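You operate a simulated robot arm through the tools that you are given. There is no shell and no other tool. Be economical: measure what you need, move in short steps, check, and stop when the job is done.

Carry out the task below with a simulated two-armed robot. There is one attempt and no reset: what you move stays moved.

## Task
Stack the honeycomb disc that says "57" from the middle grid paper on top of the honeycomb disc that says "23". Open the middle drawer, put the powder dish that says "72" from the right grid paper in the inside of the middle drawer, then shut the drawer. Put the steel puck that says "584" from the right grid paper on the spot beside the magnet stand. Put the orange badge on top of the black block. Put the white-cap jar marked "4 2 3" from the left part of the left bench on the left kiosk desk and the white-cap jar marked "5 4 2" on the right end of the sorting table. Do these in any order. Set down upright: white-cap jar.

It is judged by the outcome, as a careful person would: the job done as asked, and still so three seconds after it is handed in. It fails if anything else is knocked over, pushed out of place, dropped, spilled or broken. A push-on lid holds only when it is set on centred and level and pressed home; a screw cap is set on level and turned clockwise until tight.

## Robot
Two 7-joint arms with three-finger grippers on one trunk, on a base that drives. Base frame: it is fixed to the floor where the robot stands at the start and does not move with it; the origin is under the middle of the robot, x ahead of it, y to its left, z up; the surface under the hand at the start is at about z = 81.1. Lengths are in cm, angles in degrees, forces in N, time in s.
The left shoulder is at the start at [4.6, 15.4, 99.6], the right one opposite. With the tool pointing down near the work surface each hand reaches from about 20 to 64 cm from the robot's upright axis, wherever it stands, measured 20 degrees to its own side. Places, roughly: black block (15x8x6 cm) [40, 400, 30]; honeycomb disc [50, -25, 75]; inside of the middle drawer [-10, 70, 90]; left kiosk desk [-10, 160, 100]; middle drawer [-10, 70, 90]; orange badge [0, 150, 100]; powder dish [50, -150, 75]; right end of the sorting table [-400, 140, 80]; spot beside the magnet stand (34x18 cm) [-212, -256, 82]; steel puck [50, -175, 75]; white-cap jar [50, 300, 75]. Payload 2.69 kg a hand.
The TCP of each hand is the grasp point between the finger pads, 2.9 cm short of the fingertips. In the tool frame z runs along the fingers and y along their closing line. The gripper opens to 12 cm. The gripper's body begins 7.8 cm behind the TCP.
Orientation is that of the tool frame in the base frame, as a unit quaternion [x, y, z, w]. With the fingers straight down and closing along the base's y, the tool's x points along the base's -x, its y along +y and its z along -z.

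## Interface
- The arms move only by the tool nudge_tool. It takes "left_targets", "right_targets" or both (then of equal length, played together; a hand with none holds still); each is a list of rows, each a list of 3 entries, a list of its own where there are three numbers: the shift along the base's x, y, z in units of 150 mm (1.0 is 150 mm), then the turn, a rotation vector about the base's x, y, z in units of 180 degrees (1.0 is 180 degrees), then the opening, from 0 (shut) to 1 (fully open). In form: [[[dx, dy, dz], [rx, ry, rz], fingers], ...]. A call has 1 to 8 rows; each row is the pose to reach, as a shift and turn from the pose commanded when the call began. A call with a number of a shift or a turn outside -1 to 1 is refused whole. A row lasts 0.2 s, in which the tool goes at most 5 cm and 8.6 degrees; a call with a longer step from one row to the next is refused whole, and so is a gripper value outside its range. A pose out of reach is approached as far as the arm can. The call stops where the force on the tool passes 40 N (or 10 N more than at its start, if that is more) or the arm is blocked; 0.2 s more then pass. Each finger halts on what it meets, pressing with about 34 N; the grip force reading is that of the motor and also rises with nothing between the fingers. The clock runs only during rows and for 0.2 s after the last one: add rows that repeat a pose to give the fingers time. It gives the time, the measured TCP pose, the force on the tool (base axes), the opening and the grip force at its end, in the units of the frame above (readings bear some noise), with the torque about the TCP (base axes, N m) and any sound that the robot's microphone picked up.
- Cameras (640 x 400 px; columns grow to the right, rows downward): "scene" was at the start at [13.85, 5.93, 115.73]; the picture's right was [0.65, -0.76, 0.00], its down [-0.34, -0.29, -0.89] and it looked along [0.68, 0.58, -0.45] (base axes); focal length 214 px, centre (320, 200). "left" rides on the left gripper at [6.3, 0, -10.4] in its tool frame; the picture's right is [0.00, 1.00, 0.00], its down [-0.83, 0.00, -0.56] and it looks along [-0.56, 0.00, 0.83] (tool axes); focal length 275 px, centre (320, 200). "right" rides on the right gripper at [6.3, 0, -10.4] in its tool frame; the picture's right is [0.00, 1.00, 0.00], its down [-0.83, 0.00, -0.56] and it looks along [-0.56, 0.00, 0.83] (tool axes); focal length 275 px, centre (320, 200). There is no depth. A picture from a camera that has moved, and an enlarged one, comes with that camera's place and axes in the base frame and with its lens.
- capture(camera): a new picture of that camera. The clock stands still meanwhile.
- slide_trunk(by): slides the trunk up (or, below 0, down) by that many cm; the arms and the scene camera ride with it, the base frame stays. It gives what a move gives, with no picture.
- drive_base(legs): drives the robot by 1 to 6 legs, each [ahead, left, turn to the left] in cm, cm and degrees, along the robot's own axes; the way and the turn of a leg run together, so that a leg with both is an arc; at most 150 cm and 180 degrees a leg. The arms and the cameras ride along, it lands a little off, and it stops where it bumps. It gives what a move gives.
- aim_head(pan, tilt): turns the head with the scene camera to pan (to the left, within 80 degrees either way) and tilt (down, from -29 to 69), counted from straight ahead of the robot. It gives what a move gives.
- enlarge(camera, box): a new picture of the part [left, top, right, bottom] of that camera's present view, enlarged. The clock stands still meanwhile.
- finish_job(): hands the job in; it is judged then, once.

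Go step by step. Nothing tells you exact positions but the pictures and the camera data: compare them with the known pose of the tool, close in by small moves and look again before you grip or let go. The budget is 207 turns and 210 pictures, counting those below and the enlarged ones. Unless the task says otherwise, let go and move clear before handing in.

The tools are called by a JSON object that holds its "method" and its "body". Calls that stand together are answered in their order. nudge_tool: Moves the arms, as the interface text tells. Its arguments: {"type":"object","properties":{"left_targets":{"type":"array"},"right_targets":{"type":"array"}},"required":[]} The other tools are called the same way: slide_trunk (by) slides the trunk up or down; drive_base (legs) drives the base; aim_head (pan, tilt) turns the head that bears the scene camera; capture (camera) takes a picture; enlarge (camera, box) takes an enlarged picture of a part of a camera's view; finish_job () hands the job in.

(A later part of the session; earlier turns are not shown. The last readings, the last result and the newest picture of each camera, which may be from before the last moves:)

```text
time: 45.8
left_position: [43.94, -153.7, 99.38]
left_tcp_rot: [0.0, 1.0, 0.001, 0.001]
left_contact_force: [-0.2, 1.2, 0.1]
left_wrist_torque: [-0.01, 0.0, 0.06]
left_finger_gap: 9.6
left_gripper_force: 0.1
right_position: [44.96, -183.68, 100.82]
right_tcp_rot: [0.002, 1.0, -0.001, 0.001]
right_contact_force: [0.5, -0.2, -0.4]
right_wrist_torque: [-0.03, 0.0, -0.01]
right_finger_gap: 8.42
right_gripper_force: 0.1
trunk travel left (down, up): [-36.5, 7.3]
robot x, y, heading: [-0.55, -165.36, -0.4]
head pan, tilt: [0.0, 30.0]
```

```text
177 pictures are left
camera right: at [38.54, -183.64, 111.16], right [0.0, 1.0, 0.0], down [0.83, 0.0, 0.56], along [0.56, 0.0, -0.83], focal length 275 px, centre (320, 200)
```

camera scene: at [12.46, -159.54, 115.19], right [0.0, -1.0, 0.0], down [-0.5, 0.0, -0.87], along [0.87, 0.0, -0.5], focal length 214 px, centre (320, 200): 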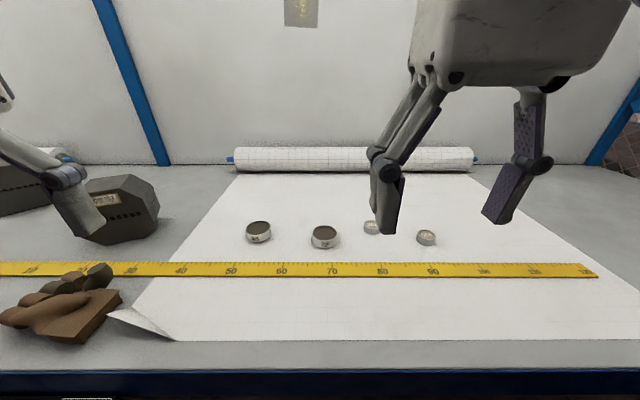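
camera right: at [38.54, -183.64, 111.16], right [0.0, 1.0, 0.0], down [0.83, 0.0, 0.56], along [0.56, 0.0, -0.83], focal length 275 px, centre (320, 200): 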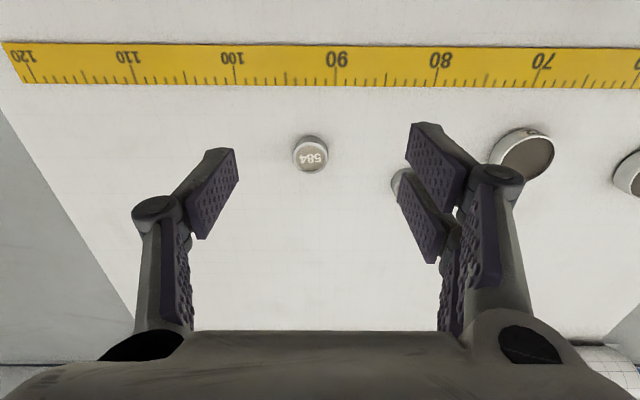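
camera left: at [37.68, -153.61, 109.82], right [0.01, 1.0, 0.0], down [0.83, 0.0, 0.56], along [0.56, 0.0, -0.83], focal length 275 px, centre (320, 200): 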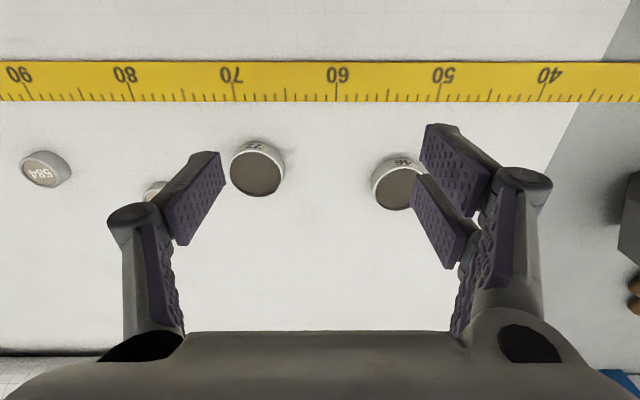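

Refined: dish (51.5,-160.5), puck (51.65,-184.5). Moving both over targets and partway down.

{"method": "nudge_tool", "body": {"left_targets": [[[0.2, -0.2, 0], [0, 0, 0], 0.8], [[0.4, -0.4, 0], [0, 0, 0], 0.8], [[0.503, -0.453, -0.2], [0, 0, 0], 0.8], [[0.503, -0.453, -0.5], [0, 0, 0], 0.8], [[0.503, -0.453, -0.6], [0, 0, 0], 0.8], [[0.503, -0.453, -0.6], [0, 0, 0], 0.8]], "right_targets": [[[0.2, 0, 0], [0, 0, 0], 0.7], [[0.4, -0.05, 0], [0, 0, 0], 0.7], [[0.447, -0.05, -0.3], [0, 0, 0], 0.7], [[0.447, -0.05, -0.6], [0, 0, 0], 0.7], [[0.447, -0.05, -0.7], [0, 0, 0], 0.7], [[0.447, -0.05, -0.7], [0, 0, 0], 0.7]]}}

{"method": "capture", "body": {"camera": "left"}}

{"method": "capture", "body": {"camera": "right"}}

```text
time: 47.1
left_position: [51.2, -160.38, 90.22]
left_tcp_rot: [0.001, 1.0, 0.001, 0.001]
left_contact_force: [-0.7, 0.9, 0.2]
left_wrist_torque: [0.0, 0.0, -0.01]
left_finger_gap: 9.61
left_gripper_force: 0.0
right_position: [51.42, -184.37, 90.15]
right_tcp_rot: [0.002, 1.0, 0.0, 0.001]
right_contact_force: [-0.4, -0.5, 0.1]
right_wrist_torque: [0.0, 0.0, -0.01]
right_finger_gap: 8.38
right_gripper_force: 0.0
trunk travel left (down, up): [-36.5, 7.3]
robot x, y, heading: [-0.97, -165.64, -0.2]
head pan, tilt: [0.0, 30.0]
```

```text
176 pictures are left
camera left: at [45.08, -160.31, 100.71], right [0.01, 1.0, 0.0], down [0.83, 0.0, 0.56], along [0.56, 0.0, -0.83], focal length 275 px, centre (320, 200)
```

left: 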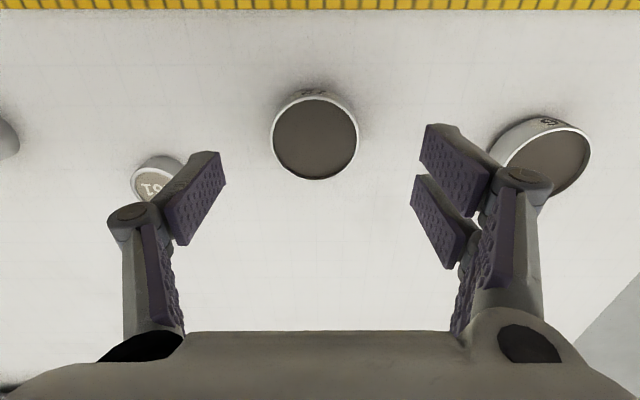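

```text
175 pictures are left
camera right: at [45.15, -184.38, 100.56], right [0.0, 1.0, 0.0], down [0.83, 0.0, 0.56], along [0.56, 0.0, -0.83], focal length 275 px, centre (320, 200)
```

right: 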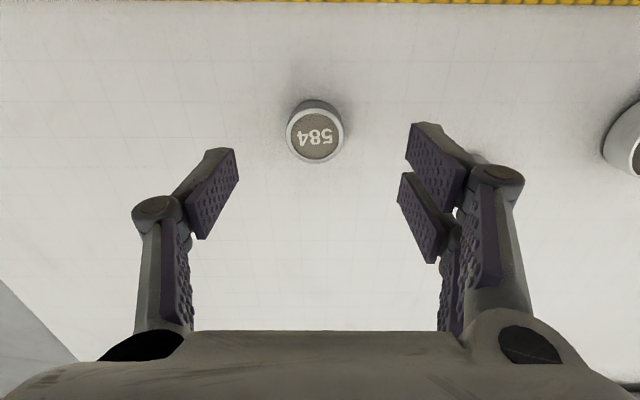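

Final descent with small corrections, then closing both.

{"method": "nudge_tool", "body": {"left_targets": [[[0.03, -0.02, -0.2], [0, 0, 0], 0.8], [[0.03, -0.02, -0.35], [0, 0, 0], 0.8], [[0.03, -0.02, -0.403], [0, 0, 0], 0.8], [[0.03, -0.02, -0.403], [0, 0, 0], 0.8]], "right_targets": [[[0.017, -0.02, -0.2], [0, 0, 0], 0.7], [[0.017, -0.02, -0.35], [0, 0, 0], 0.7], [[0.017, -0.02, -0.397], [0, 0, 0], 0.7], [[0.017, -0.02, -0.397], [0, 0, 0], 0.7]]}}

{"method": "capture", "body": {"camera": "left"}}

{"method": "capture", "body": {"camera": "right"}}

```text
time: 48.1
left_position: [51.78, -160.6, 84.31]
left_tcp_rot: [0.001, 1.0, 0.0, 0.0]
left_contact_force: [0.4, 0.4, 0.1]
left_wrist_torque: [0.01, 0.01, 0.01]
left_finger_gap: 9.59
left_gripper_force: 0.1
right_position: [51.63, -184.8, 84.2]
right_tcp_rot: [0.002, 1.0, 0.0, 0.001]
right_contact_force: [-0.3, -0.3, 0.0]
right_wrist_torque: [-0.01, -0.02, 0.03]
right_finger_gap: 8.38
right_gripper_force: 0.0
trunk travel left (down, up): [-36.5, 7.3]
robot x, y, heading: [-0.52, -165.01, -0.1]
head pan, tilt: [0.0, 30.0]
```

```text
174 pictures are left
camera left: at [45.54, -160.67, 94.77], right [0.01, 1.0, 0.0], down [0.83, -0.01, 0.56], along [0.56, 0.0, -0.83], focal length 275 px, centre (320, 200)
```

left: 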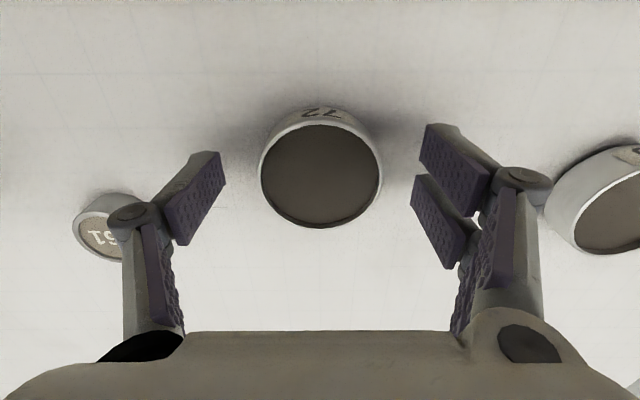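

```text
173 pictures are left
camera right: at [45.32, -184.72, 94.66], right [0.0, 1.0, 0.0], down [0.83, 0.0, 0.56], along [0.56, 0.0, -0.83], focal length 275 px, centre (320, 200)
```

right: 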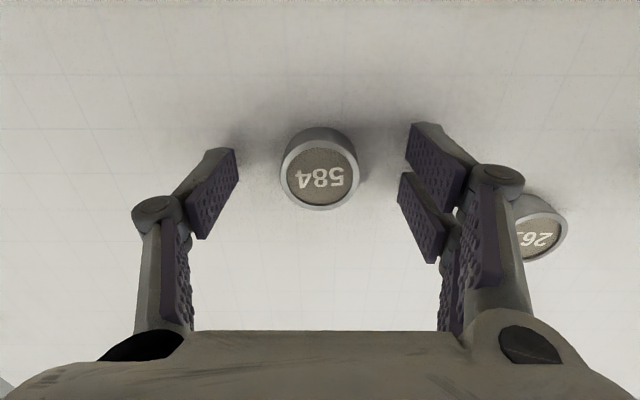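

Both are centred between the pads. Closing.

{"method": "nudge_tool", "body": {"left_targets": [[[0, 0, 0], [0, 0, 0], 0.5], [[0, 0, 0], [0, 0, 0], 0], [[0, 0, 0], [0, 0, 0], 0], [[0, 0, 0], [0, 0, 0], 0]], "right_targets": [[[0, 0, 0], [0, 0, 0], 0.35], [[0, 0, 0], [0, 0, 0], 0], [[0, 0, 0], [0, 0, 0], 0], [[0, 0, 0], [0, 0, 0], 0]]}}

{"method": "nudge_tool", "body": {"left_targets": [[[0, 0, 0.08], [0, 0, 0], 0], [[0, 0, 0.2], [0, 0, 0], 0], [[0, 0, 0.35], [0, 0, 0], 0], [[0, 0, 0.55], [0, 0, 0], 0], [[0, 0, 0.75], [0, 0, 0], 0], [[0, 0, 0.95], [0, 0, 0], 0]], "right_targets": [[[0, 0, 0.08], [0, 0, 0], 0], [[0, 0, 0.2], [0, 0, 0], 0], [[0, 0, 0.35], [0, 0, 0], 0], [[0, 0, 0.55], [0, 0, 0], 0], [[0, 0, 0.75], [0, 0, 0], 0], [[0, 0, 0.95], [0, 0, 0], 0]]}}

{"method": "capture", "body": {"camera": "left"}}

{"method": "capture", "body": {"camera": "right"}}

```text
time: 49.1
left_position: [51.79, -160.73, 84.3]
left_tcp_rot: [0.001, 1.0, 0.0, 0.001]
left_contact_force: [-0.4, 1.2, 0.0]
left_wrist_torque: [-0.03, 0.03, -0.02]
left_finger_gap: 5.87
left_gripper_force: 34.0
right_position: [51.67, -184.64, 84.32]
right_tcp_rot: [0.001, 1.0, 0.0, 0.001]
right_contact_force: [0.1, -0.3, 0.1]
right_wrist_torque: [-0.02, 0.02, 0.0]
right_finger_gap: 3.82
right_gripper_force: 34.4
trunk travel left (down, up): [-36.5, 7.3]
robot x, y, heading: [-0.29, -165.36, -0.1]
head pan, tilt: [0.0, 30.0]
```

```text
time: 50.5
left_position: [51.83, -160.79, 98.39]
left_tcp_rot: [0.001, 1.0, 0.0, 0.002]
left_contact_force: [0.4, 1.2, -0.9]
left_wrist_torque: [0.01, -0.02, -0.02]
left_finger_gap: 5.87
left_gripper_force: 33.8
right_position: [51.75, -184.74, 98.68]
right_tcp_rot: [0.002, 1.0, 0.0, 0.001]
right_contact_force: [0.1, 0.0, -0.1]
right_wrist_torque: [0.02, -0.03, 0.04]
right_finger_gap: 3.83
right_gripper_force: 34.0
trunk travel left (down, up): [-36.5, 7.3]
robot x, y, heading: [-0.63, -165.3, -0.1]
head pan, tilt: [0.0, 30.0]
```

```text
172 pictures are left
camera left: at [45.56, -160.7, 108.92], right [0.01, 1.0, 0.0], down [0.83, 0.0, 0.56], along [0.56, 0.0, -0.83], focal length 275 px, centre (320, 200)
```

left: 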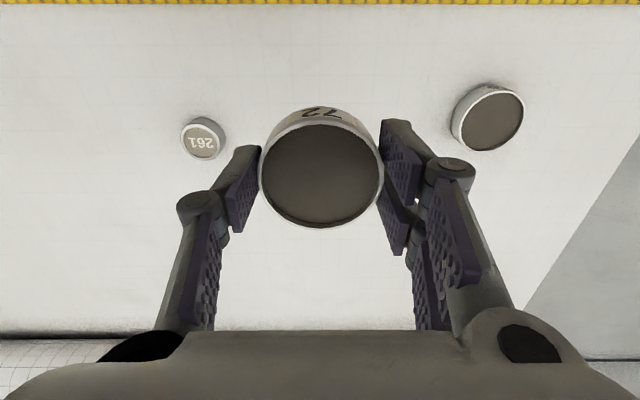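

```text
171 pictures are left
camera right: at [45.46, -184.7, 109.08], right [0.0, 1.0, 0.0], down [0.83, 0.0, 0.56], along [0.56, 0.0, -0.83], focal length 275 px, centre (320, 200)
```

right: 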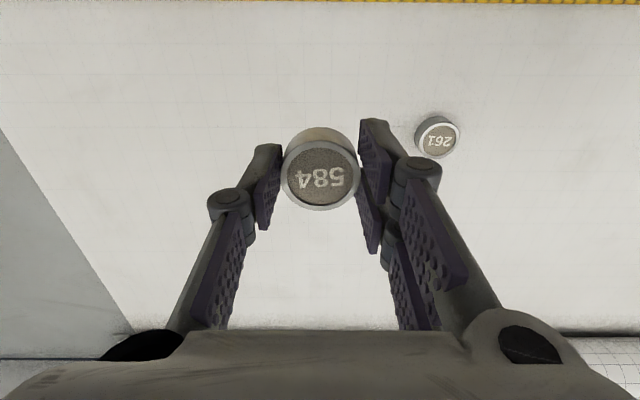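

Both items are held level. Pulling the hands in, then backing off and looking behind for the magnet stand.

{"method": "nudge_tool", "body": {"left_targets": [[[-0.2, 0.1, 0.1], [0, 0, 0], 0], [[-0.4, 0.2, 0.2], [0, 0, 0], 0], [[-0.6, 0.3, 0.3], [0, 0, 0], 0], [[-0.8, 0.4, 0.4], [0, 0, 0], 0], [[-1, 0.5, 0.4], [0, 0, 0], 0]], "right_targets": [[[-0.2, 0, 0.1], [0, 0, 0], 0], [[-0.4, 0, 0.2], [0, 0, 0], 0], [[-0.6, 0, 0.3], [0, 0, 0], 0], [[-0.8, 0, 0.4], [0, 0, 0], 0], [[-1, 0, 0.4], [0, 0, 0], 0]]}}

{"method": "drive_base", "body": {"legs": [[-40, 0, 0], [0, 0, -90]]}}

{"method": "aim_head", "body": {"pan": -60, "tilt": 15}}

{"method": "capture", "body": {"camera": "scene"}}

{"method": "aim_head", "body": {"pan": 0, "tilt": 15}}

{"method": "capture", "body": {"camera": "scene"}}

```text
time: 51.8
left_position: [36.97, -153.27, 104.53]
left_tcp_rot: [0.001, 1.0, 0.0, 0.002]
left_contact_force: [-0.4, -0.6, -0.6]
left_wrist_torque: [-0.02, -0.01, 0.01]
left_finger_gap: 5.85
left_gripper_force: 34.1
right_position: [36.54, -184.66, 104.69]
right_tcp_rot: [0.003, 1.0, 0.0, 0.002]
right_contact_force: [0.1, -0.3, -0.9]
right_wrist_torque: [0.01, 0.0, 0.0]
right_finger_gap: 3.82
right_gripper_force: 34.6
trunk travel left (down, up): [-36.5, 7.3]
robot x, y, heading: [-0.43, -165.2, -0.1]
head pan, tilt: [0.0, 30.0]
```

```text
time: 58.0
left_position: [-28.02, -202.8, 104.4]
left_tcp_rot: [0.707, 0.708, -0.001, 0.001]
left_contact_force: [0.3, -0.6, 0.0]
left_wrist_torque: [-0.01, 0.0, 0.04]
left_finger_gap: 5.85
left_gripper_force: 34.4
right_position: [-59.25, -202.61, 104.75]
right_tcp_rot: [0.708, 0.707, -0.002, 0.001]
right_contact_force: [-0.4, -0.3, -0.6]
right_wrist_torque: [0.02, -0.04, 0.03]
right_finger_gap: 3.8
right_gripper_force: 33.7
trunk travel left (down, up): [-36.5, 7.3]
robot x, y, heading: [-39.96, -165.33, -90.0]
head pan, tilt: [0.0, 30.0]
```

```text
time: 59.3
left_position: [-28.04, -202.85, 104.49]
left_tcp_rot: [0.706, 0.708, 0.0, 0.0]
left_contact_force: [0.7, -0.9, -0.5]
left_wrist_torque: [0.01, 0.01, -0.01]
left_finger_gap: 5.84
left_gripper_force: 33.7
right_position: [-59.28, -202.68, 104.77]
right_tcp_rot: [0.707, 0.707, 0.0, 0.0]
right_contact_force: [-1.1, -0.8, -0.1]
right_wrist_torque: [0.02, 0.02, 0.0]
right_finger_gap: 3.84
right_gripper_force: 33.7
trunk travel left (down, up): [-36.5, 7.3]
robot x, y, heading: [-40.1, -165.25, -89.9]
head pan, tilt: [-60.0, 15.0]
```

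```text
170 pictures are left
camera scene: at [-48.31, -177.02, 117.61], right [-0.5, 0.87, 0.0], down [0.22, 0.13, -0.97], along [-0.84, -0.48, -0.26], focal length 214 px, centre (320, 200)
```

scene: 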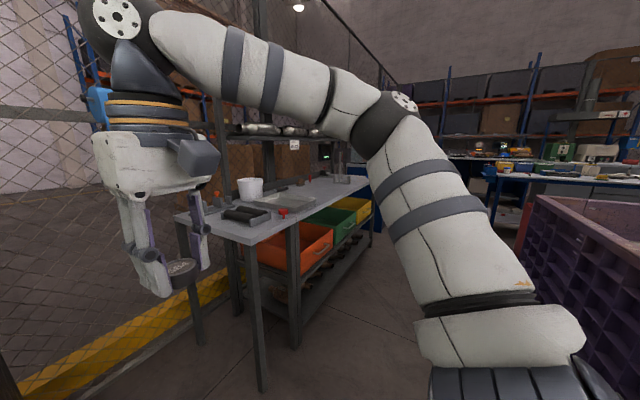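

```text
time: 60.6
left_position: [-27.96, -202.87, 104.46]
left_tcp_rot: [0.706, 0.708, 0.0, 0.001]
left_contact_force: [-0.4, -0.8, -0.7]
left_wrist_torque: [-0.01, -0.01, 0.05]
left_finger_gap: 5.83
left_gripper_force: 33.5
right_position: [-59.25, -202.44, 104.75]
right_tcp_rot: [0.708, 0.707, -0.001, 0.001]
right_contact_force: [0.2, -0.2, -0.8]
right_wrist_torque: [0.01, -0.01, -0.02]
right_finger_gap: 3.84
right_gripper_force: 33.8
trunk travel left (down, up): [-36.5, 7.3]
robot x, y, heading: [-40.72, -165.52, -90.0]
head pan, tilt: [0.0, 15.0]
```

```text
169 pictures are left
camera scene: at [-40.22, -181.68, 117.61], right [-1.0, 0.0, 0.0], down [0.0, 0.26, -0.97], along [0.0, -0.97, -0.26], focal length 214 px, centre (320, 200)
```

scene: 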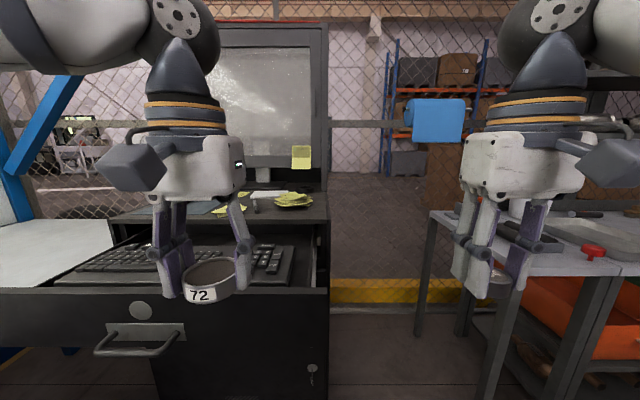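

The bench at right (x -100…-250, y -235…-290) holds the magnet stand spot. I'll turn to face -x and drive along the aisle partway.

{"method": "drive_base", "body": {"legs": [[0, 0, -90], [90, 18, 0]]}}

{"method": "aim_head", "body": {"pan": 30, "tilt": 20}}

{"method": "capture", "body": {"camera": "scene"}}

```text
time: 69.3
left_position: [-168.9, -198.9, 104.34]
left_tcp_rot: [1.0, 0.016, 0.0, -0.001]
left_contact_force: [0.3, -0.5, -1.5]
left_wrist_torque: [-0.01, 0.0, -0.02]
left_finger_gap: 5.84
left_gripper_force: 33.6
right_position: [-169.42, -167.47, 104.8]
right_tcp_rot: [1.0, 0.015, -0.001, 0.0]
right_contact_force: [-0.4, -0.2, -1.1]
right_wrist_torque: [0.01, -0.01, -0.01]
right_finger_gap: 3.8
right_gripper_force: 33.8
trunk travel left (down, up): [-36.5, 7.3]
robot x, y, heading: [-131.2, -185.37, -178.2]
head pan, tilt: [0.0, 15.0]
```

```text
time: 70.3
left_position: [-168.68, -198.93, 104.39]
left_tcp_rot: [1.0, 0.016, -0.001, 0.0]
left_contact_force: [0.2, -0.3, -1.2]
left_wrist_torque: [0.01, -0.02, 0.01]
left_finger_gap: 5.82
left_gripper_force: 34.2
right_position: [-169.31, -167.52, 104.78]
right_tcp_rot: [1.0, 0.015, 0.0, 0.0]
right_contact_force: [0.7, 0.0, -0.3]
right_wrist_torque: [-0.01, 0.01, 0.03]
right_finger_gap: 3.84
right_gripper_force: 33.9
trunk travel left (down, up): [-36.5, 7.3]
robot x, y, heading: [-131.21, -185.28, -178.6]
head pan, tilt: [30.0, 20.0]
```

```text
168 pictures are left
camera scene: at [-146.46, -190.79, 116.8], right [-0.52, 0.85, 0.0], down [0.29, 0.18, -0.94], along [-0.8, -0.49, -0.34], focal length 214 px, centre (320, 200)
```

scene: 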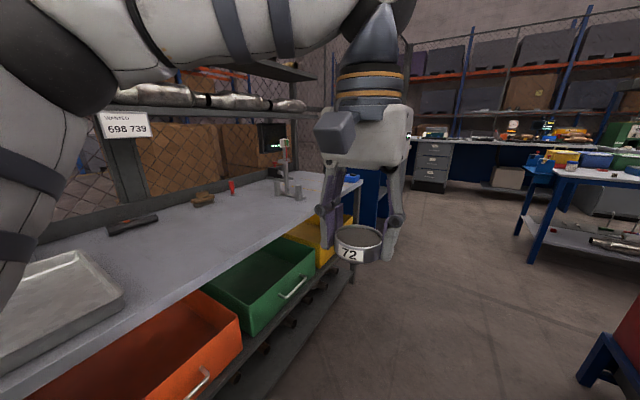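

The magnet stand is at about (-229,-260); the spot lies just this side of it. I'll drive ahead and turn to face the bench.

{"method": "drive_base", "body": {"legs": [[64, 1, 0], [0, 0, 88.4]]}}

{"method": "aim_head", "body": {"pan": -10, "tilt": 30}}

{"method": "capture", "body": {"camera": "scene"}}

{"method": "capture", "body": {"camera": "right"}}

```text
time: 77.6
left_position: [-182.83, -226.03, 104.33]
left_tcp_rot: [0.706, 0.708, -0.001, 0.001]
left_contact_force: [-0.6, -0.8, -0.3]
left_wrist_torque: [-0.01, 0.01, -0.01]
left_finger_gap: 5.85
left_gripper_force: 33.6
right_position: [-214.09, -225.72, 104.83]
right_tcp_rot: [0.708, 0.706, -0.001, 0.0]
right_contact_force: [-0.2, -0.3, -0.8]
right_wrist_torque: [0.01, 0.03, -0.01]
right_finger_gap: 3.83
right_gripper_force: 33.6
trunk travel left (down, up): [-36.5, 7.3]
robot x, y, heading: [-194.89, -188.74, -90.2]
head pan, tilt: [30.0, 20.0]
```

```text
time: 78.6
left_position: [-182.76, -226.15, 104.41]
left_tcp_rot: [0.707, 0.707, -0.001, 0.001]
left_contact_force: [0.0, -0.8, 0.1]
left_wrist_torque: [-0.03, 0.0, 0.02]
left_finger_gap: 5.81
left_gripper_force: 33.6
right_position: [-214.11, -225.62, 104.76]
right_tcp_rot: [0.709, 0.705, -0.001, 0.001]
right_contact_force: [-0.7, -0.5, -0.2]
right_wrist_torque: [-0.02, 0.05, 0.02]
right_finger_gap: 3.88
right_gripper_force: 34.3
trunk travel left (down, up): [-36.5, 7.3]
robot x, y, heading: [-194.74, -188.07, -90.0]
head pan, tilt: [-10.0, 30.0]
```

```text
167 pictures are left
camera scene: at [-196.5, -204.41, 115.2], right [-0.98, 0.17, 0.0], down [0.09, 0.49, -0.87], along [-0.15, -0.85, -0.5], focal length 214 px, centre (320, 200)
```

scene: 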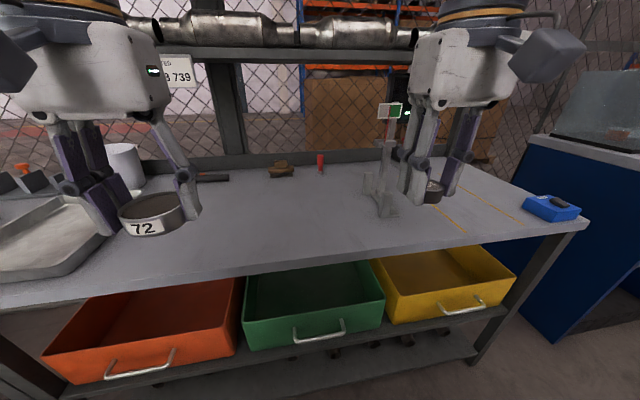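

```text
166 pictures are left
camera right: at [-214.15, -219.37, 115.14], right [1.0, 0.0, 0.0], down [0.0, -0.83, 0.56], along [0.0, -0.56, -0.83], focal length 275 px, centre (320, 200)
```

right: 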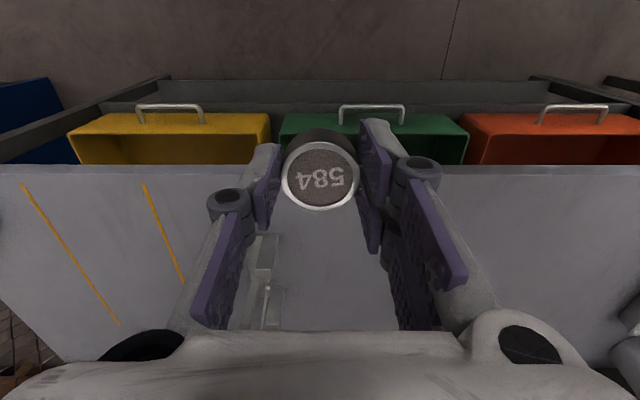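

I see two orange lines right of the magnet stand, seemingly marking an 18×34 cm area. Let me look closer.

{"method": "enlarge", "body": {"camera": "scene", "box": [220, 90, 620, 280]}}

```text
1.60 times, centred on (420, 185) of scene
camera zoom: at [-196.5, -204.41, 115.2], right [-0.98, 0.17, 0.0], down [0.09, 0.49, -0.87], along [-0.15, -0.85, -0.5], focal length 343 px, centre (160, 224)
```

zoom: 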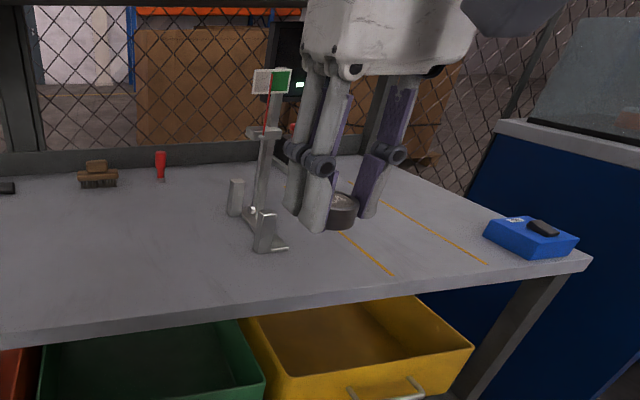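

Two candidates: the plain area at the listed (-212,-256) and the taped lane at x≈-247. I'll move the right hand aside and look more carefully.

{"method": "nudge_tool", "body": {"right_targets": [[[0.2, 0.1, 0.15], [0, 0, 0], 0], [[0.4, 0.2, 0.3], [0, 0, 0], 0], [[0.4, 0.2, 0.5], [0, 0, 0], 0]]}}

{"method": "aim_head", "body": {"pan": -35, "tilt": 40}}

{"method": "capture", "body": {"camera": "scene"}}

{"method": "capture", "body": {"camera": "right"}}

```text
time: 79.4
left_position: [-182.7, -226.01, 104.38]
left_tcp_rot: [0.707, 0.707, 0.0, 0.0]
left_contact_force: [0.2, -0.7, -0.9]
left_wrist_torque: [0.0, 0.0, -0.01]
left_finger_gap: 5.82
left_gripper_force: 33.9
right_position: [-208.09, -222.71, 112.0]
right_tcp_rot: [0.709, 0.705, 0.0, 0.001]
right_contact_force: [-0.6, 1.2, 0.2]
right_wrist_torque: [-0.01, -0.04, 0.04]
right_finger_gap: 3.82
right_gripper_force: 34.5
trunk travel left (down, up): [-36.5, 7.3]
robot x, y, heading: [-194.56, -188.26, -90.2]
head pan, tilt: [-10.0, 30.0]
```

```text
time: 80.3
left_position: [-182.8, -226.03, 104.4]
left_tcp_rot: [0.707, 0.707, -0.001, 0.0]
left_contact_force: [-1.0, 0.2, -0.2]
left_wrist_torque: [-0.01, 0.03, -0.05]
left_finger_gap: 5.79
left_gripper_force: 33.8
right_position: [-207.95, -222.7, 111.93]
right_tcp_rot: [0.709, 0.706, -0.001, 0.001]
right_contact_force: [-0.5, 0.8, -0.7]
right_wrist_torque: [0.01, -0.04, 0.01]
right_finger_gap: 3.83
right_gripper_force: 34.0
trunk travel left (down, up): [-36.5, 7.3]
robot x, y, heading: [-194.52, -188.66, -90.2]
head pan, tilt: [-35.0, 40.0]
```

```text
164 pictures are left
camera scene: at [-199.8, -202.46, 113.66], right [-0.82, 0.57, 0.0], down [0.37, 0.53, -0.77], along [-0.44, -0.63, -0.64], focal length 214 px, centre (320, 200)
```

scene: 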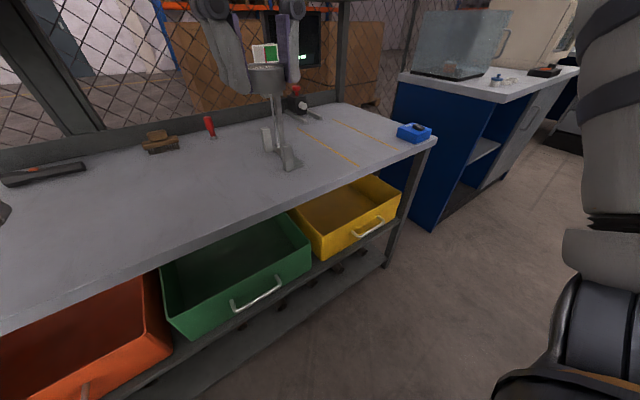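

```text
163 pictures are left
camera right: at [-208.04, -216.42, 122.37], right [1.0, 0.0, 0.0], down [0.0, -0.83, 0.56], along [0.0, -0.56, -0.83], focal length 275 px, centre (320, 200)
```

right: 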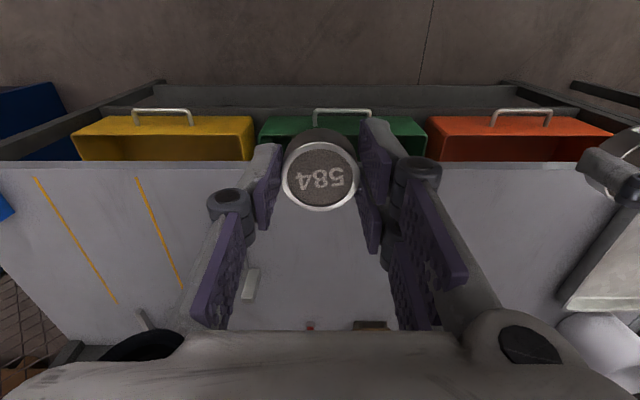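

{"method": "enlarge", "body": {"camera": "scene", "box": [190, 70, 450, 230]}}

```text
2.46 times, centred on (320, 150) of scene
camera zoom: at [-199.8, -202.46, 113.66], right [-0.82, 0.57, 0.0], down [0.37, 0.53, -0.77], along [-0.44, -0.63, -0.64], focal length 528 px, centre (320, 323)
```

zoom: 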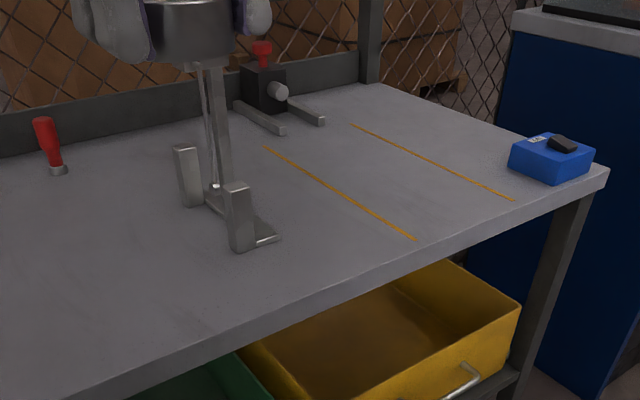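

A black block with a red knob stands behind the taped lane; either device could be the "magnet stand". I'll look closer from further along.

{"method": "drive_base", "body": {"legs": [[0, -28, 0]]}}

{"method": "aim_head", "body": {"pan": -5, "tilt": 30}}

{"method": "capture", "body": {"camera": "scene"}}

{"method": "enlarge", "body": {"camera": "scene", "box": [200, 90, 440, 240]}}

```text
time: 83.1
left_position: [-210.65, -225.95, 104.42]
left_tcp_rot: [0.706, 0.708, -0.001, 0.001]
left_contact_force: [0.0, -0.7, -1.0]
left_wrist_torque: [0.02, -0.01, 0.01]
left_finger_gap: 5.82
left_gripper_force: 34.0
right_position: [-235.81, -222.66, 111.96]
right_tcp_rot: [0.708, 0.707, 0.0, 0.0]
right_contact_force: [-0.3, 0.9, -1.5]
right_wrist_torque: [0.01, -0.01, 0.01]
right_finger_gap: 3.82
right_gripper_force: 34.3
trunk travel left (down, up): [-36.5, 7.3]
robot x, y, heading: [-222.62, -188.33, -90.0]
head pan, tilt: [-35.0, 40.0]
```

```text
time: 84.0
left_position: [-210.61, -225.99, 104.48]
left_tcp_rot: [0.707, 0.708, -0.001, 0.001]
left_contact_force: [0.2, 0.2, -0.3]
left_wrist_torque: [0.03, 0.03, -0.03]
left_finger_gap: 5.83
left_gripper_force: 33.8
right_position: [-235.94, -222.69, 111.99]
right_tcp_rot: [0.708, 0.706, 0.0, 0.0]
right_contact_force: [-0.4, 0.3, -0.8]
right_wrist_torque: [-0.02, -0.02, 0.03]
right_finger_gap: 3.86
right_gripper_force: 34.3
trunk travel left (down, up): [-36.5, 7.3]
robot x, y, heading: [-222.84, -187.83, -89.8]
head pan, tilt: [-5.0, 30.0]
```

```text
161 pictures are left
camera scene: at [-223.66, -204.47, 115.19], right [-1.0, 0.09, 0.0], down [0.04, 0.5, -0.87], along [-0.08, -0.86, -0.5], focal length 214 px, centre (320, 200)
```

scene: 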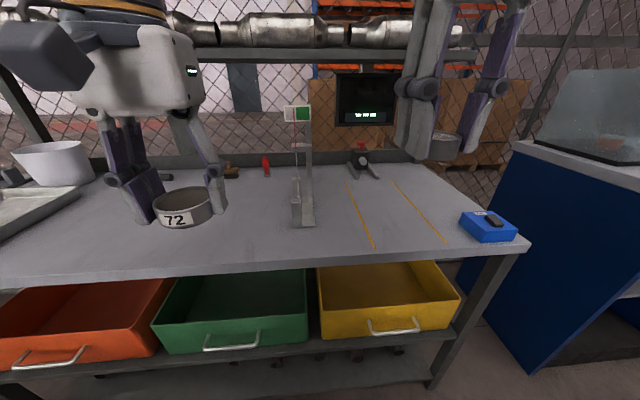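

```text
2.67 times, centred on (320, 165) of scene
camera zoom: at [-223.66, -204.47, 115.19], right [-1.0, 0.09, 0.0], down [0.04, 0.5, -0.87], along [-0.08, -0.86, -0.5], focal length 572 px, centre (320, 293)
```

zoom: 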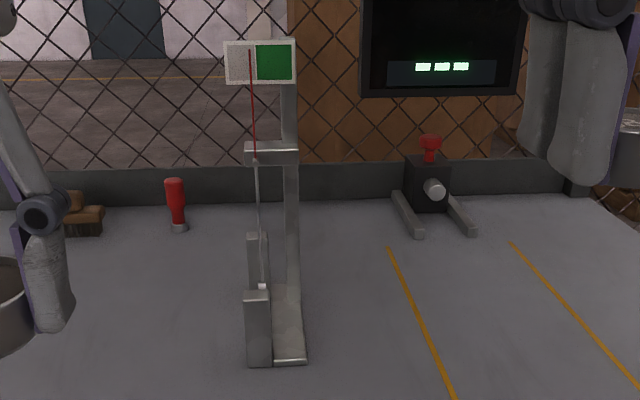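

The needle-and-card stand at x≈-223 is most plausibly the magnet stand (puck at the listed spot (-212,-256) would deflect it toward green), and the listed centre lies right beside it. I'll go there: base to about (-199,-203).

{"method": "drive_base", "body": {"legs": [[0, 24, 0], [15, 0, 0]]}}

{"method": "aim_head", "body": {"pan": -15, "tilt": 45}}

{"method": "capture", "body": {"camera": "scene"}}

{"method": "capture", "body": {"camera": "right"}}

```text
time: 87.4
left_position: [-186.65, -240.89, 104.41]
left_tcp_rot: [0.706, 0.708, 0.0, 0.0]
left_contact_force: [-0.2, -1.1, -1.1]
left_wrist_torque: [0.01, 0.03, -0.01]
left_finger_gap: 5.82
left_gripper_force: 34.3
right_position: [-211.9, -237.75, 111.94]
right_tcp_rot: [0.707, 0.707, -0.001, 0.0]
right_contact_force: [0.0, -0.8, -1.4]
right_wrist_torque: [0.04, -0.02, 0.02]
right_finger_gap: 3.83
right_gripper_force: 33.7
trunk travel left (down, up): [-36.5, 7.3]
robot x, y, heading: [-198.66, -203.31, -89.7]
head pan, tilt: [-5.0, 30.0]
```

```text
time: 88.2
left_position: [-186.68, -241.01, 104.37]
left_tcp_rot: [0.706, 0.708, -0.001, 0.0]
left_contact_force: [0.2, 0.2, -0.2]
left_wrist_torque: [0.0, 0.0, 0.0]
left_finger_gap: 5.8
left_gripper_force: 33.3
right_position: [-211.91, -237.64, 112.1]
right_tcp_rot: [0.707, 0.707, -0.001, 0.001]
right_contact_force: [0.2, 0.1, -0.7]
right_wrist_torque: [0.01, 0.0, -0.03]
right_finger_gap: 3.82
right_gripper_force: 34.7
trunk travel left (down, up): [-36.5, 7.3]
robot x, y, heading: [-198.93, -203.45, -89.9]
head pan, tilt: [-15.0, 45.0]
```

```text
159 pictures are left
camera scene: at [-200.99, -218.28, 112.94], right [-0.97, 0.26, 0.0], down [0.18, 0.68, -0.71], along [-0.18, -0.68, -0.71], focal length 214 px, centre (320, 200)
```

scene: 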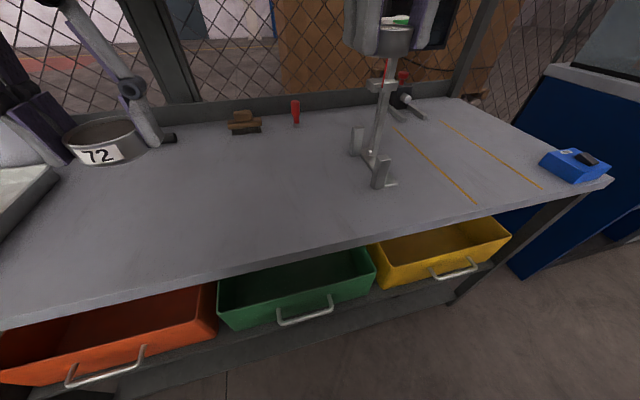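

```text
158 pictures are left
camera right: at [-211.95, -231.37, 122.39], right [1.0, 0.01, 0.0], down [0.0, -0.83, 0.56], along [0.0, -0.56, -0.83], focal length 275 px, centre (320, 200)
```

right: 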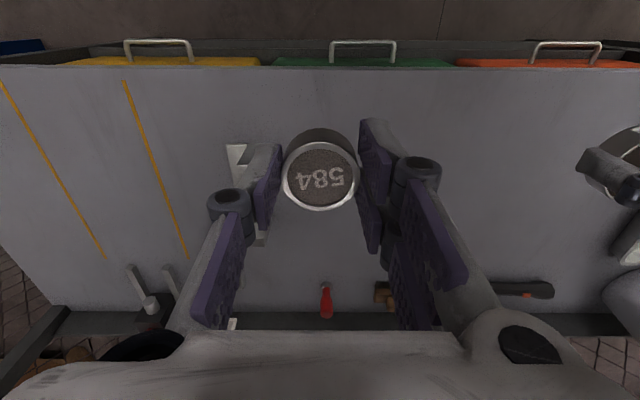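

Clear space at the spot. Moving the puck over (-210.5,-256) and lowering in stages.

{"method": "nudge_tool", "body": {"right_targets": [[[0.05, -0.3, 0], [0, 0, 0], 0], [[0.1, -0.6, 0], [0, 0, 0], 0], [[0.1, -0.9, 0], [0, 0, 0], 0], [[0.1, -1, -0.2], [0, 0, 0], 0], [[0.1, -1, -0.2], [0, 0, 0], 0]]}}

{"method": "nudge_tool", "body": {"right_targets": [[[0, -0.2, -0.2], [0, 0, 0], 0], [[0, -0.23, -0.5], [0, 0, 0], 0], [[0, -0.23, -0.8], [0, 0, 0], 0], [[0, -0.23, -1], [0, 0, 0], 0], [[0, -0.23, -1], [0, 0, 0], 0]]}}

{"method": "capture", "body": {"camera": "right"}}

{"method": "capture", "body": {"camera": "scene"}}

```text
time: 89.4
left_position: [-186.5, -240.93, 104.47]
left_tcp_rot: [0.706, 0.709, -0.001, 0.001]
left_contact_force: [-0.5, 0.3, -1.4]
left_wrist_torque: [-0.02, -0.01, 0.01]
left_finger_gap: 5.82
left_gripper_force: 34.1
right_position: [-210.29, -252.66, 108.94]
right_tcp_rot: [0.707, 0.708, 0.0, 0.001]
right_contact_force: [-0.4, -0.7, -0.5]
right_wrist_torque: [-0.01, 0.02, -0.01]
right_finger_gap: 3.83
right_gripper_force: 33.7
right hand out of reach, approached as far as the arm can: row 3
trunk travel left (down, up): [-36.5, 7.3]
robot x, y, heading: [-198.79, -203.45, -90.0]
head pan, tilt: [-15.0, 45.0]
```

```text
time: 90.6
left_position: [-186.55, -240.9, 104.37]
left_tcp_rot: [0.706, 0.708, 0.0, 0.0]
left_contact_force: [1.1, -0.2, -0.6]
left_wrist_torque: [-0.02, -0.03, 0.02]
left_finger_gap: 5.82
left_gripper_force: 34.1
right_position: [-209.66, -260.03, 95.38]
right_tcp_rot: [0.707, 0.707, 0.0, 0.0]
right_contact_force: [-0.6, -1.1, -0.4]
right_wrist_torque: [-0.01, 0.0, 0.03]
right_finger_gap: 3.84
right_gripper_force: 34.3
right hand out of reach, approached as far as the arm can: row 2, 3, 4, 5
trunk travel left (down, up): [-36.5, 7.3]
robot x, y, heading: [-198.64, -203.66, -90.1]
head pan, tilt: [-15.0, 45.0]
```

```text
157 pictures are left
camera right: at [-209.67, -253.73, 105.78], right [1.0, 0.01, 0.0], down [0.01, -0.83, 0.56], along [0.0, -0.56, -0.83], focal length 275 px, centre (320, 200)
```

right: 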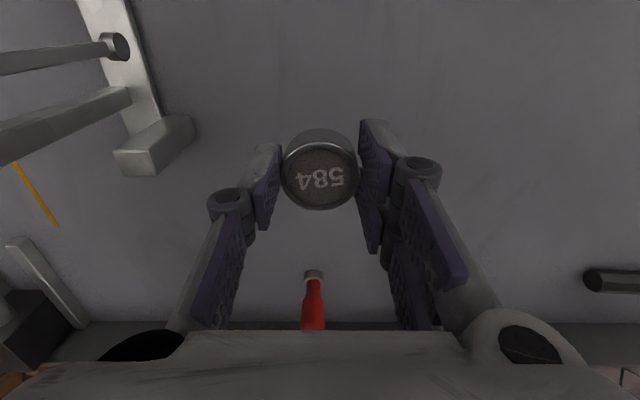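

```text
156 pictures are left
camera scene: at [-201.0, -218.3, 112.93], right [-0.97, 0.26, 0.0], down [0.18, 0.68, -0.71], along [-0.18, -0.68, -0.71], focal length 214 px, centre (320, 200)
```

scene: 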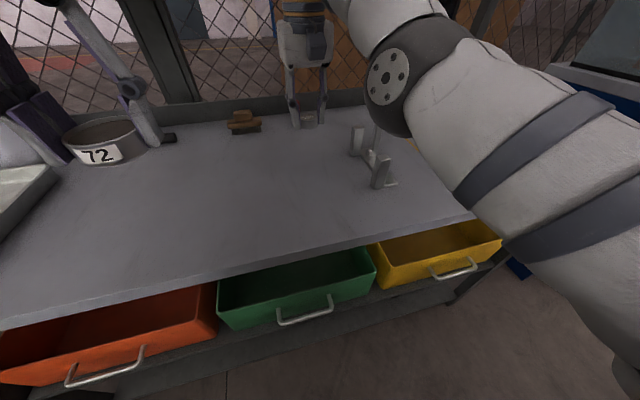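

The arm sat at its reach limit at this height, landing slightly far. Nudging the base forward a bit would carry it further, so I'll simply command lower, where reach is better, and check.

{"method": "nudge_tool", "body": {"right_targets": [[[0, 0.05, -0.05], [0, 0, 0], 0], [[0, 0.05, -0.15], [0, 0, 0], 0], [[0, 0.05, -0.25], [0, 0, 0], 0], [[0, 0.05, -0.35], [0, 0, 0], 0], [[0, 0.05, -0.35], [0, 0, 0], 0]]}}

{"method": "capture", "body": {"camera": "scene"}}

```text
time: 91.8
left_position: [-186.69, -240.96, 104.44]
left_tcp_rot: [0.706, 0.708, 0.0, 0.001]
left_contact_force: [0.3, -0.7, -0.8]
left_wrist_torque: [0.0, 0.02, 0.03]
left_finger_gap: 5.82
left_gripper_force: 34.4
right_position: [-209.31, -261.35, 90.62]
right_tcp_rot: [0.707, 0.708, -0.001, 0.001]
right_contact_force: [-0.8, 0.1, -1.6]
right_wrist_torque: [0.0, -0.03, -0.01]
right_finger_gap: 3.82
right_gripper_force: 33.8
right hand out of reach, approached as far as the arm can: row 1, 2, 3, 4, 5
trunk travel left (down, up): [-36.5, 7.3]
robot x, y, heading: [-198.72, -203.37, -90.0]
head pan, tilt: [-15.0, 45.0]
```

```text
155 pictures are left
camera scene: at [-201.0, -218.27, 112.94], right [-0.97, 0.26, 0.0], down [0.18, 0.68, -0.71], along [-0.18, -0.68, -0.71], focal length 214 px, centre (320, 200)
```

scene: 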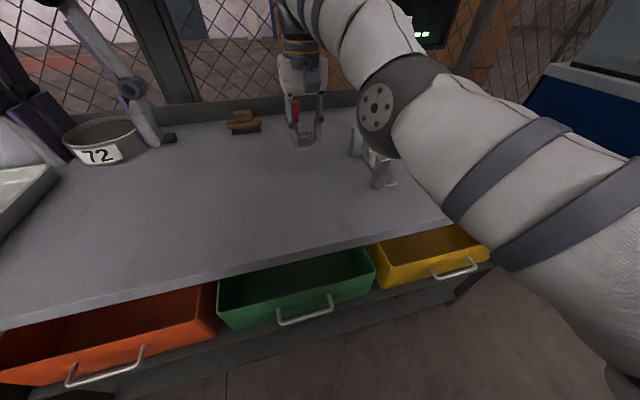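

The arm is in an awkward configuration near the stand. I'll retrace up and back, then reposition the base further left.

{"method": "nudge_tool", "body": {"right_targets": [[[0, 0, 0.2], [0, 0, 0], 0], [[0, 0, 0.5], [0, 0, 0], 0], [[0, 0, 0.8], [0, 0, 0], 0], [[0, 0.1, 1], [0, 0, 0], 0]]}}

{"method": "nudge_tool", "body": {"right_targets": [[[0, 0.2, 0.2], [0, 0, 0], 0], [[0, 0.5, 0.3], [0, 0, 0], 0], [[0, 0.8, 0.4], [0, 0, 0], 0], [[0, 1, 0.4], [0, 0, 0], 0], [[0, 1, 0.4], [0, 0, 0], 0]]}}

{"method": "capture", "body": {"camera": "scene"}}

```text
time: 92.8
left_position: [-186.54, -240.99, 104.43]
left_tcp_rot: [0.706, 0.708, 0.0, 0.001]
left_contact_force: [0.1, 0.0, -0.6]
left_wrist_torque: [-0.02, 0.0, -0.01]
left_finger_gap: 5.8
left_gripper_force: 33.9
right_position: [-209.96, -257.03, 102.76]
right_tcp_rot: [0.707, 0.707, -0.001, 0.001]
right_contact_force: [-0.1, 0.9, 0.1]
right_wrist_torque: [0.03, -0.03, 0.02]
right_finger_gap: 3.83
right_gripper_force: 33.6
right hand out of reach, approached as far as the arm can: row 1, 2, 3, 4
trunk travel left (down, up): [-36.5, 7.3]
robot x, y, heading: [-199.1, -203.06, -89.6]
head pan, tilt: [-15.0, 45.0]
```

```text
time: 94.0
left_position: [-186.55, -240.93, 104.38]
left_tcp_rot: [0.706, 0.708, -0.001, 0.0]
left_contact_force: [0.2, -0.5, 0.0]
left_wrist_torque: [-0.02, -0.02, 0.02]
left_finger_gap: 5.81
left_gripper_force: 34.0
right_position: [-209.77, -242.12, 108.94]
right_tcp_rot: [0.708, 0.707, -0.001, 0.001]
right_contact_force: [-0.1, -0.4, -1.1]
right_wrist_torque: [0.01, -0.02, 0.02]
right_finger_gap: 3.82
right_gripper_force: 33.7
trunk travel left (down, up): [-36.5, 7.3]
robot x, y, heading: [-198.91, -203.34, -90.1]
head pan, tilt: [-15.0, 45.0]
```

```text
154 pictures are left
camera scene: at [-200.99, -218.28, 112.93], right [-0.97, 0.26, 0.0], down [0.18, 0.68, -0.71], along [-0.18, -0.68, -0.71], focal length 214 px, centre (320, 200)
```

scene: 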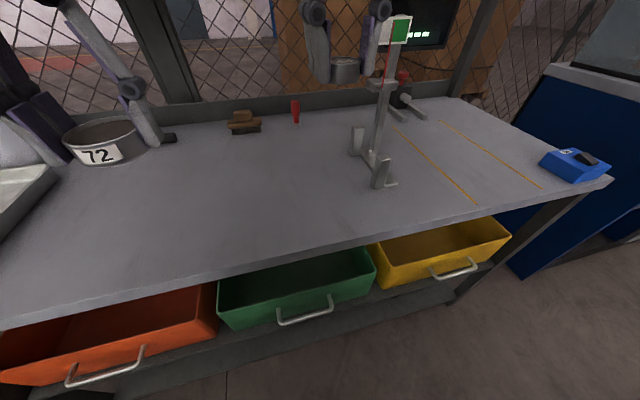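

The stand is intact. I'll shift the base left 9 cm (same geometry as my earlier picks), lower the hand near the bench front first, then extend low.

{"method": "drive_base", "body": {"legs": [[0, 9, 0]]}}

{"method": "nudge_tool", "body": {"right_targets": [[[0, 0, -0.3], [0, 0, 0], 0], [[0, 0, -0.6], [0, 0, 0], 0], [[0, 0, -0.9], [0, 0, 0], 0], [[0, 0, -1], [0, 0, 0], 0]]}}

{"method": "capture", "body": {"camera": "scene"}}

{"method": "capture", "body": {"camera": "right"}}

```text
time: 95.4
left_position: [-177.49, -240.99, 104.35]
left_tcp_rot: [0.707, 0.707, -0.001, 0.001]
left_contact_force: [0.4, -0.3, -0.5]
left_wrist_torque: [-0.03, 0.01, 0.02]
left_finger_gap: 5.8
left_gripper_force: 34.3
right_position: [-200.67, -242.23, 108.86]
right_tcp_rot: [0.707, 0.707, -0.001, 0.0]
right_contact_force: [-0.8, 0.2, -1.2]
right_wrist_torque: [0.0, -0.01, -0.03]
right_finger_gap: 3.85
right_gripper_force: 34.0
trunk travel left (down, up): [-36.5, 7.3]
robot x, y, heading: [-189.76, -203.26, -89.9]
head pan, tilt: [-15.0, 45.0]
```

```text
time: 96.4
left_position: [-177.6, -240.86, 104.51]
left_tcp_rot: [0.707, 0.708, 0.0, 0.001]
left_contact_force: [-0.4, -0.1, -1.3]
left_wrist_torque: [0.04, 0.0, 0.0]
left_finger_gap: 5.81
left_gripper_force: 34.6
right_position: [-200.8, -242.36, 93.61]
right_tcp_rot: [0.707, 0.707, -0.002, 0.0]
right_contact_force: [0.4, 0.3, 0.5]
right_wrist_torque: [-0.01, -0.01, 0.03]
right_finger_gap: 3.83
right_gripper_force: 34.3
trunk travel left (down, up): [-36.5, 7.3]
robot x, y, heading: [-189.84, -203.18, -90.0]
head pan, tilt: [-15.0, 45.0]
```

```text
153 pictures are left
camera scene: at [-192.01, -218.26, 112.94], right [-0.97, 0.26, 0.0], down [0.18, 0.68, -0.71], along [-0.18, -0.68, -0.71], focal length 214 px, centre (320, 200)
```

scene: 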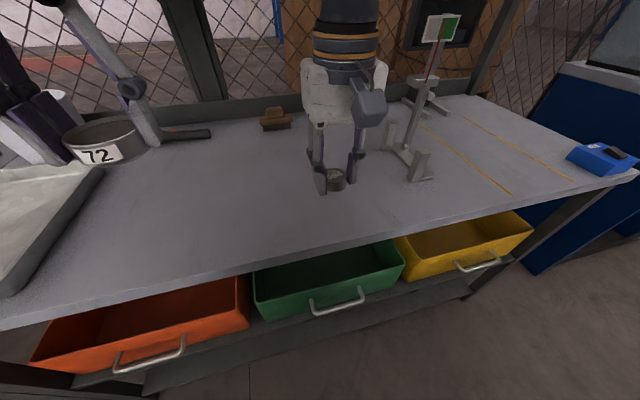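

```text
152 pictures are left
camera right: at [-200.93, -236.0, 104.14], right [1.0, 0.0, 0.0], down [0.0, -0.83, 0.56], along [0.0, -0.56, -0.83], focal length 275 px, centre (320, 200)
```

right: 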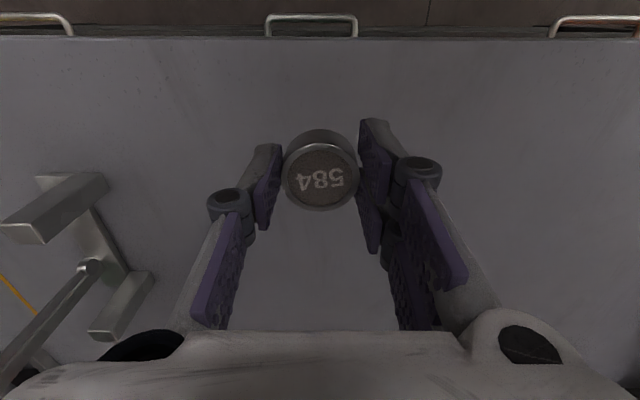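

Good configuration. Sliding out low to (-210,-256).

{"method": "nudge_tool", "body": {"right_targets": [[[-0.1, -0.22, -0.08], [0, 0, 0], 0], [[-0.25, -0.45, -0.16], [0, 0, 0], 0], [[-0.4, -0.68, -0.24], [0, 0, 0], 0], [[-0.55, -0.9, -0.33], [0, 0, 0], 0], [[-0.613, -0.907, -0.4], [0, 0, 0], 0], [[-0.613, -0.907, -0.4], [0, 0, 0], 0]]}}

{"method": "capture", "body": {"camera": "scene"}}

{"method": "capture", "body": {"camera": "right"}}

```text
time: 97.8
left_position: [-177.62, -241.03, 104.51]
left_tcp_rot: [0.707, 0.708, -0.001, 0.001]
left_contact_force: [-0.2, -0.3, -0.1]
left_wrist_torque: [0.02, 0.01, -0.02]
left_finger_gap: 5.81
left_gripper_force: 34.1
right_position: [-209.89, -255.87, 87.78]
right_tcp_rot: [0.707, 0.707, -0.001, 0.001]
right_contact_force: [-0.2, 0.2, -1.2]
right_wrist_torque: [-0.02, 0.0, -0.01]
right_finger_gap: 3.85
right_gripper_force: 33.8
trunk travel left (down, up): [-36.5, 7.3]
robot x, y, heading: [-189.7, -203.5, -90.1]
head pan, tilt: [-15.0, 45.0]
```

```text
151 pictures are left
camera scene: at [-192.01, -218.27, 112.93], right [-0.97, 0.26, 0.0], down [0.18, 0.68, -0.71], along [-0.18, -0.68, -0.71], focal length 214 px, centre (320, 200)
```

scene: 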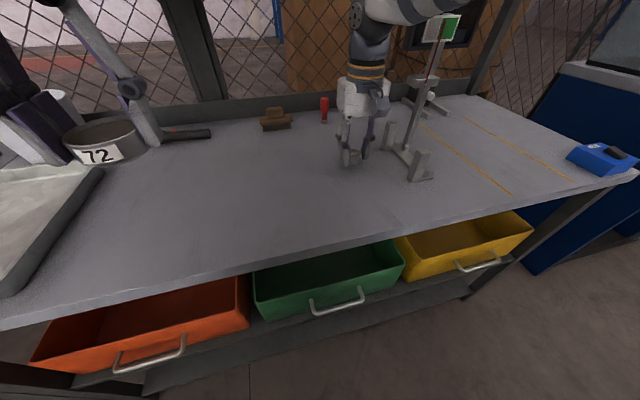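

```text
150 pictures are left
camera right: at [-209.98, -249.54, 98.2], right [1.0, 0.0, 0.0], down [0.0, -0.83, 0.56], along [0.0, -0.56, -0.83], focal length 275 px, centre (320, 200)
```

right: 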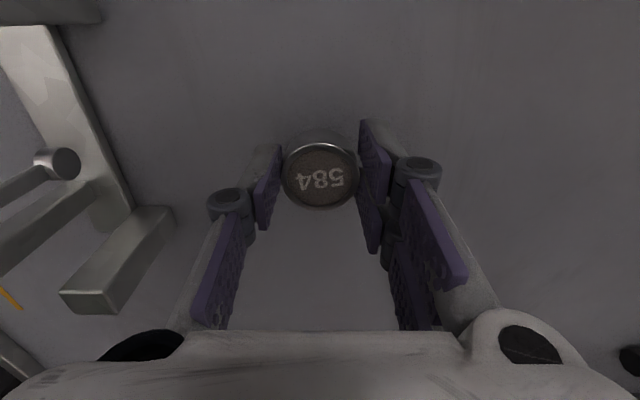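

At (-209.9,-255.9). Lowering the last ~2.5 cm gently until contact.

{"method": "nudge_tool", "body": {"right_targets": [[[0, 0, -0.08], [0, 0, 0], 0], [[0, 0, -0.14], [0, 0, 0], 0], [[0, 0, -0.16], [0, 0, 0], 0], [[0, 0, -0.165], [0, 0, 0], 0]]}}

{"method": "enlarge", "body": {"camera": "scene", "box": [300, 90, 460, 190]}}

```text
time: 98.8
left_position: [-177.59, -240.97, 104.54]
left_tcp_rot: [0.706, 0.708, -0.001, 0.0]
left_contact_force: [0.1, 0.4, 0.0]
left_wrist_torque: [0.02, 0.0, -0.01]
left_finger_gap: 5.81
left_gripper_force: 33.7
right_position: [-210.04, -255.82, 85.39]
right_tcp_rot: [0.708, 0.707, 0.0, 0.001]
right_contact_force: [-0.5, -0.1, -0.9]
right_wrist_torque: [0.0, 0.0, 0.02]
right_finger_gap: 3.84
right_gripper_force: 33.8
trunk travel left (down, up): [-36.5, 7.3]
robot x, y, heading: [-189.65, -203.61, -89.9]
head pan, tilt: [-15.0, 45.0]
```

```text
4.00 times, centred on (380, 140) of scene
camera zoom: at [-192.01, -218.27, 112.93], right [-0.97, 0.26, 0.0], down [0.18, 0.68, -0.71], along [-0.18, -0.68, -0.71], focal length 858 px, centre (80, 440)
```

zoom: 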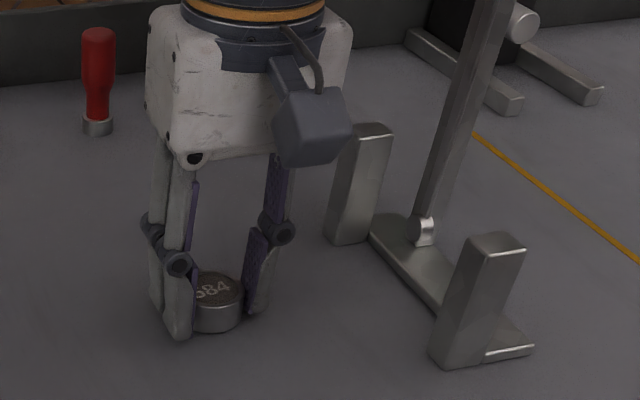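

{"method": "nudge_tool", "body": {"right_targets": [[[0, 0, -0.012], [0, 0, 0], 0], [[0, 0, -0.024], [0, 0, 0], 0], [[0, 0, -0.03], [0, 0, 0], 0]]}}

```text
time: 99.6
left_position: [-177.51, -240.79, 104.68]
left_tcp_rot: [0.707, 0.707, 0.0, 0.001]
left_contact_force: [0.0, 0.4, -1.3]
left_wrist_torque: [0.02, 0.0, -0.01]
left_finger_gap: 5.8
left_gripper_force: 34.2
right_position: [-210.0, -255.75, 85.34]
right_tcp_rot: [0.708, 0.707, -0.003, 0.004]
right_contact_force: [-1.7, 2.3, 26.1]
right_wrist_torque: [-0.49, 0.12, -0.02]
right_finger_gap: 3.83
right_gripper_force: 34.2
trunk travel left (down, up): [-36.5, 7.3]
robot x, y, heading: [-189.99, -203.2, -89.9]
head pan, tilt: [-15.0, 45.0]
```

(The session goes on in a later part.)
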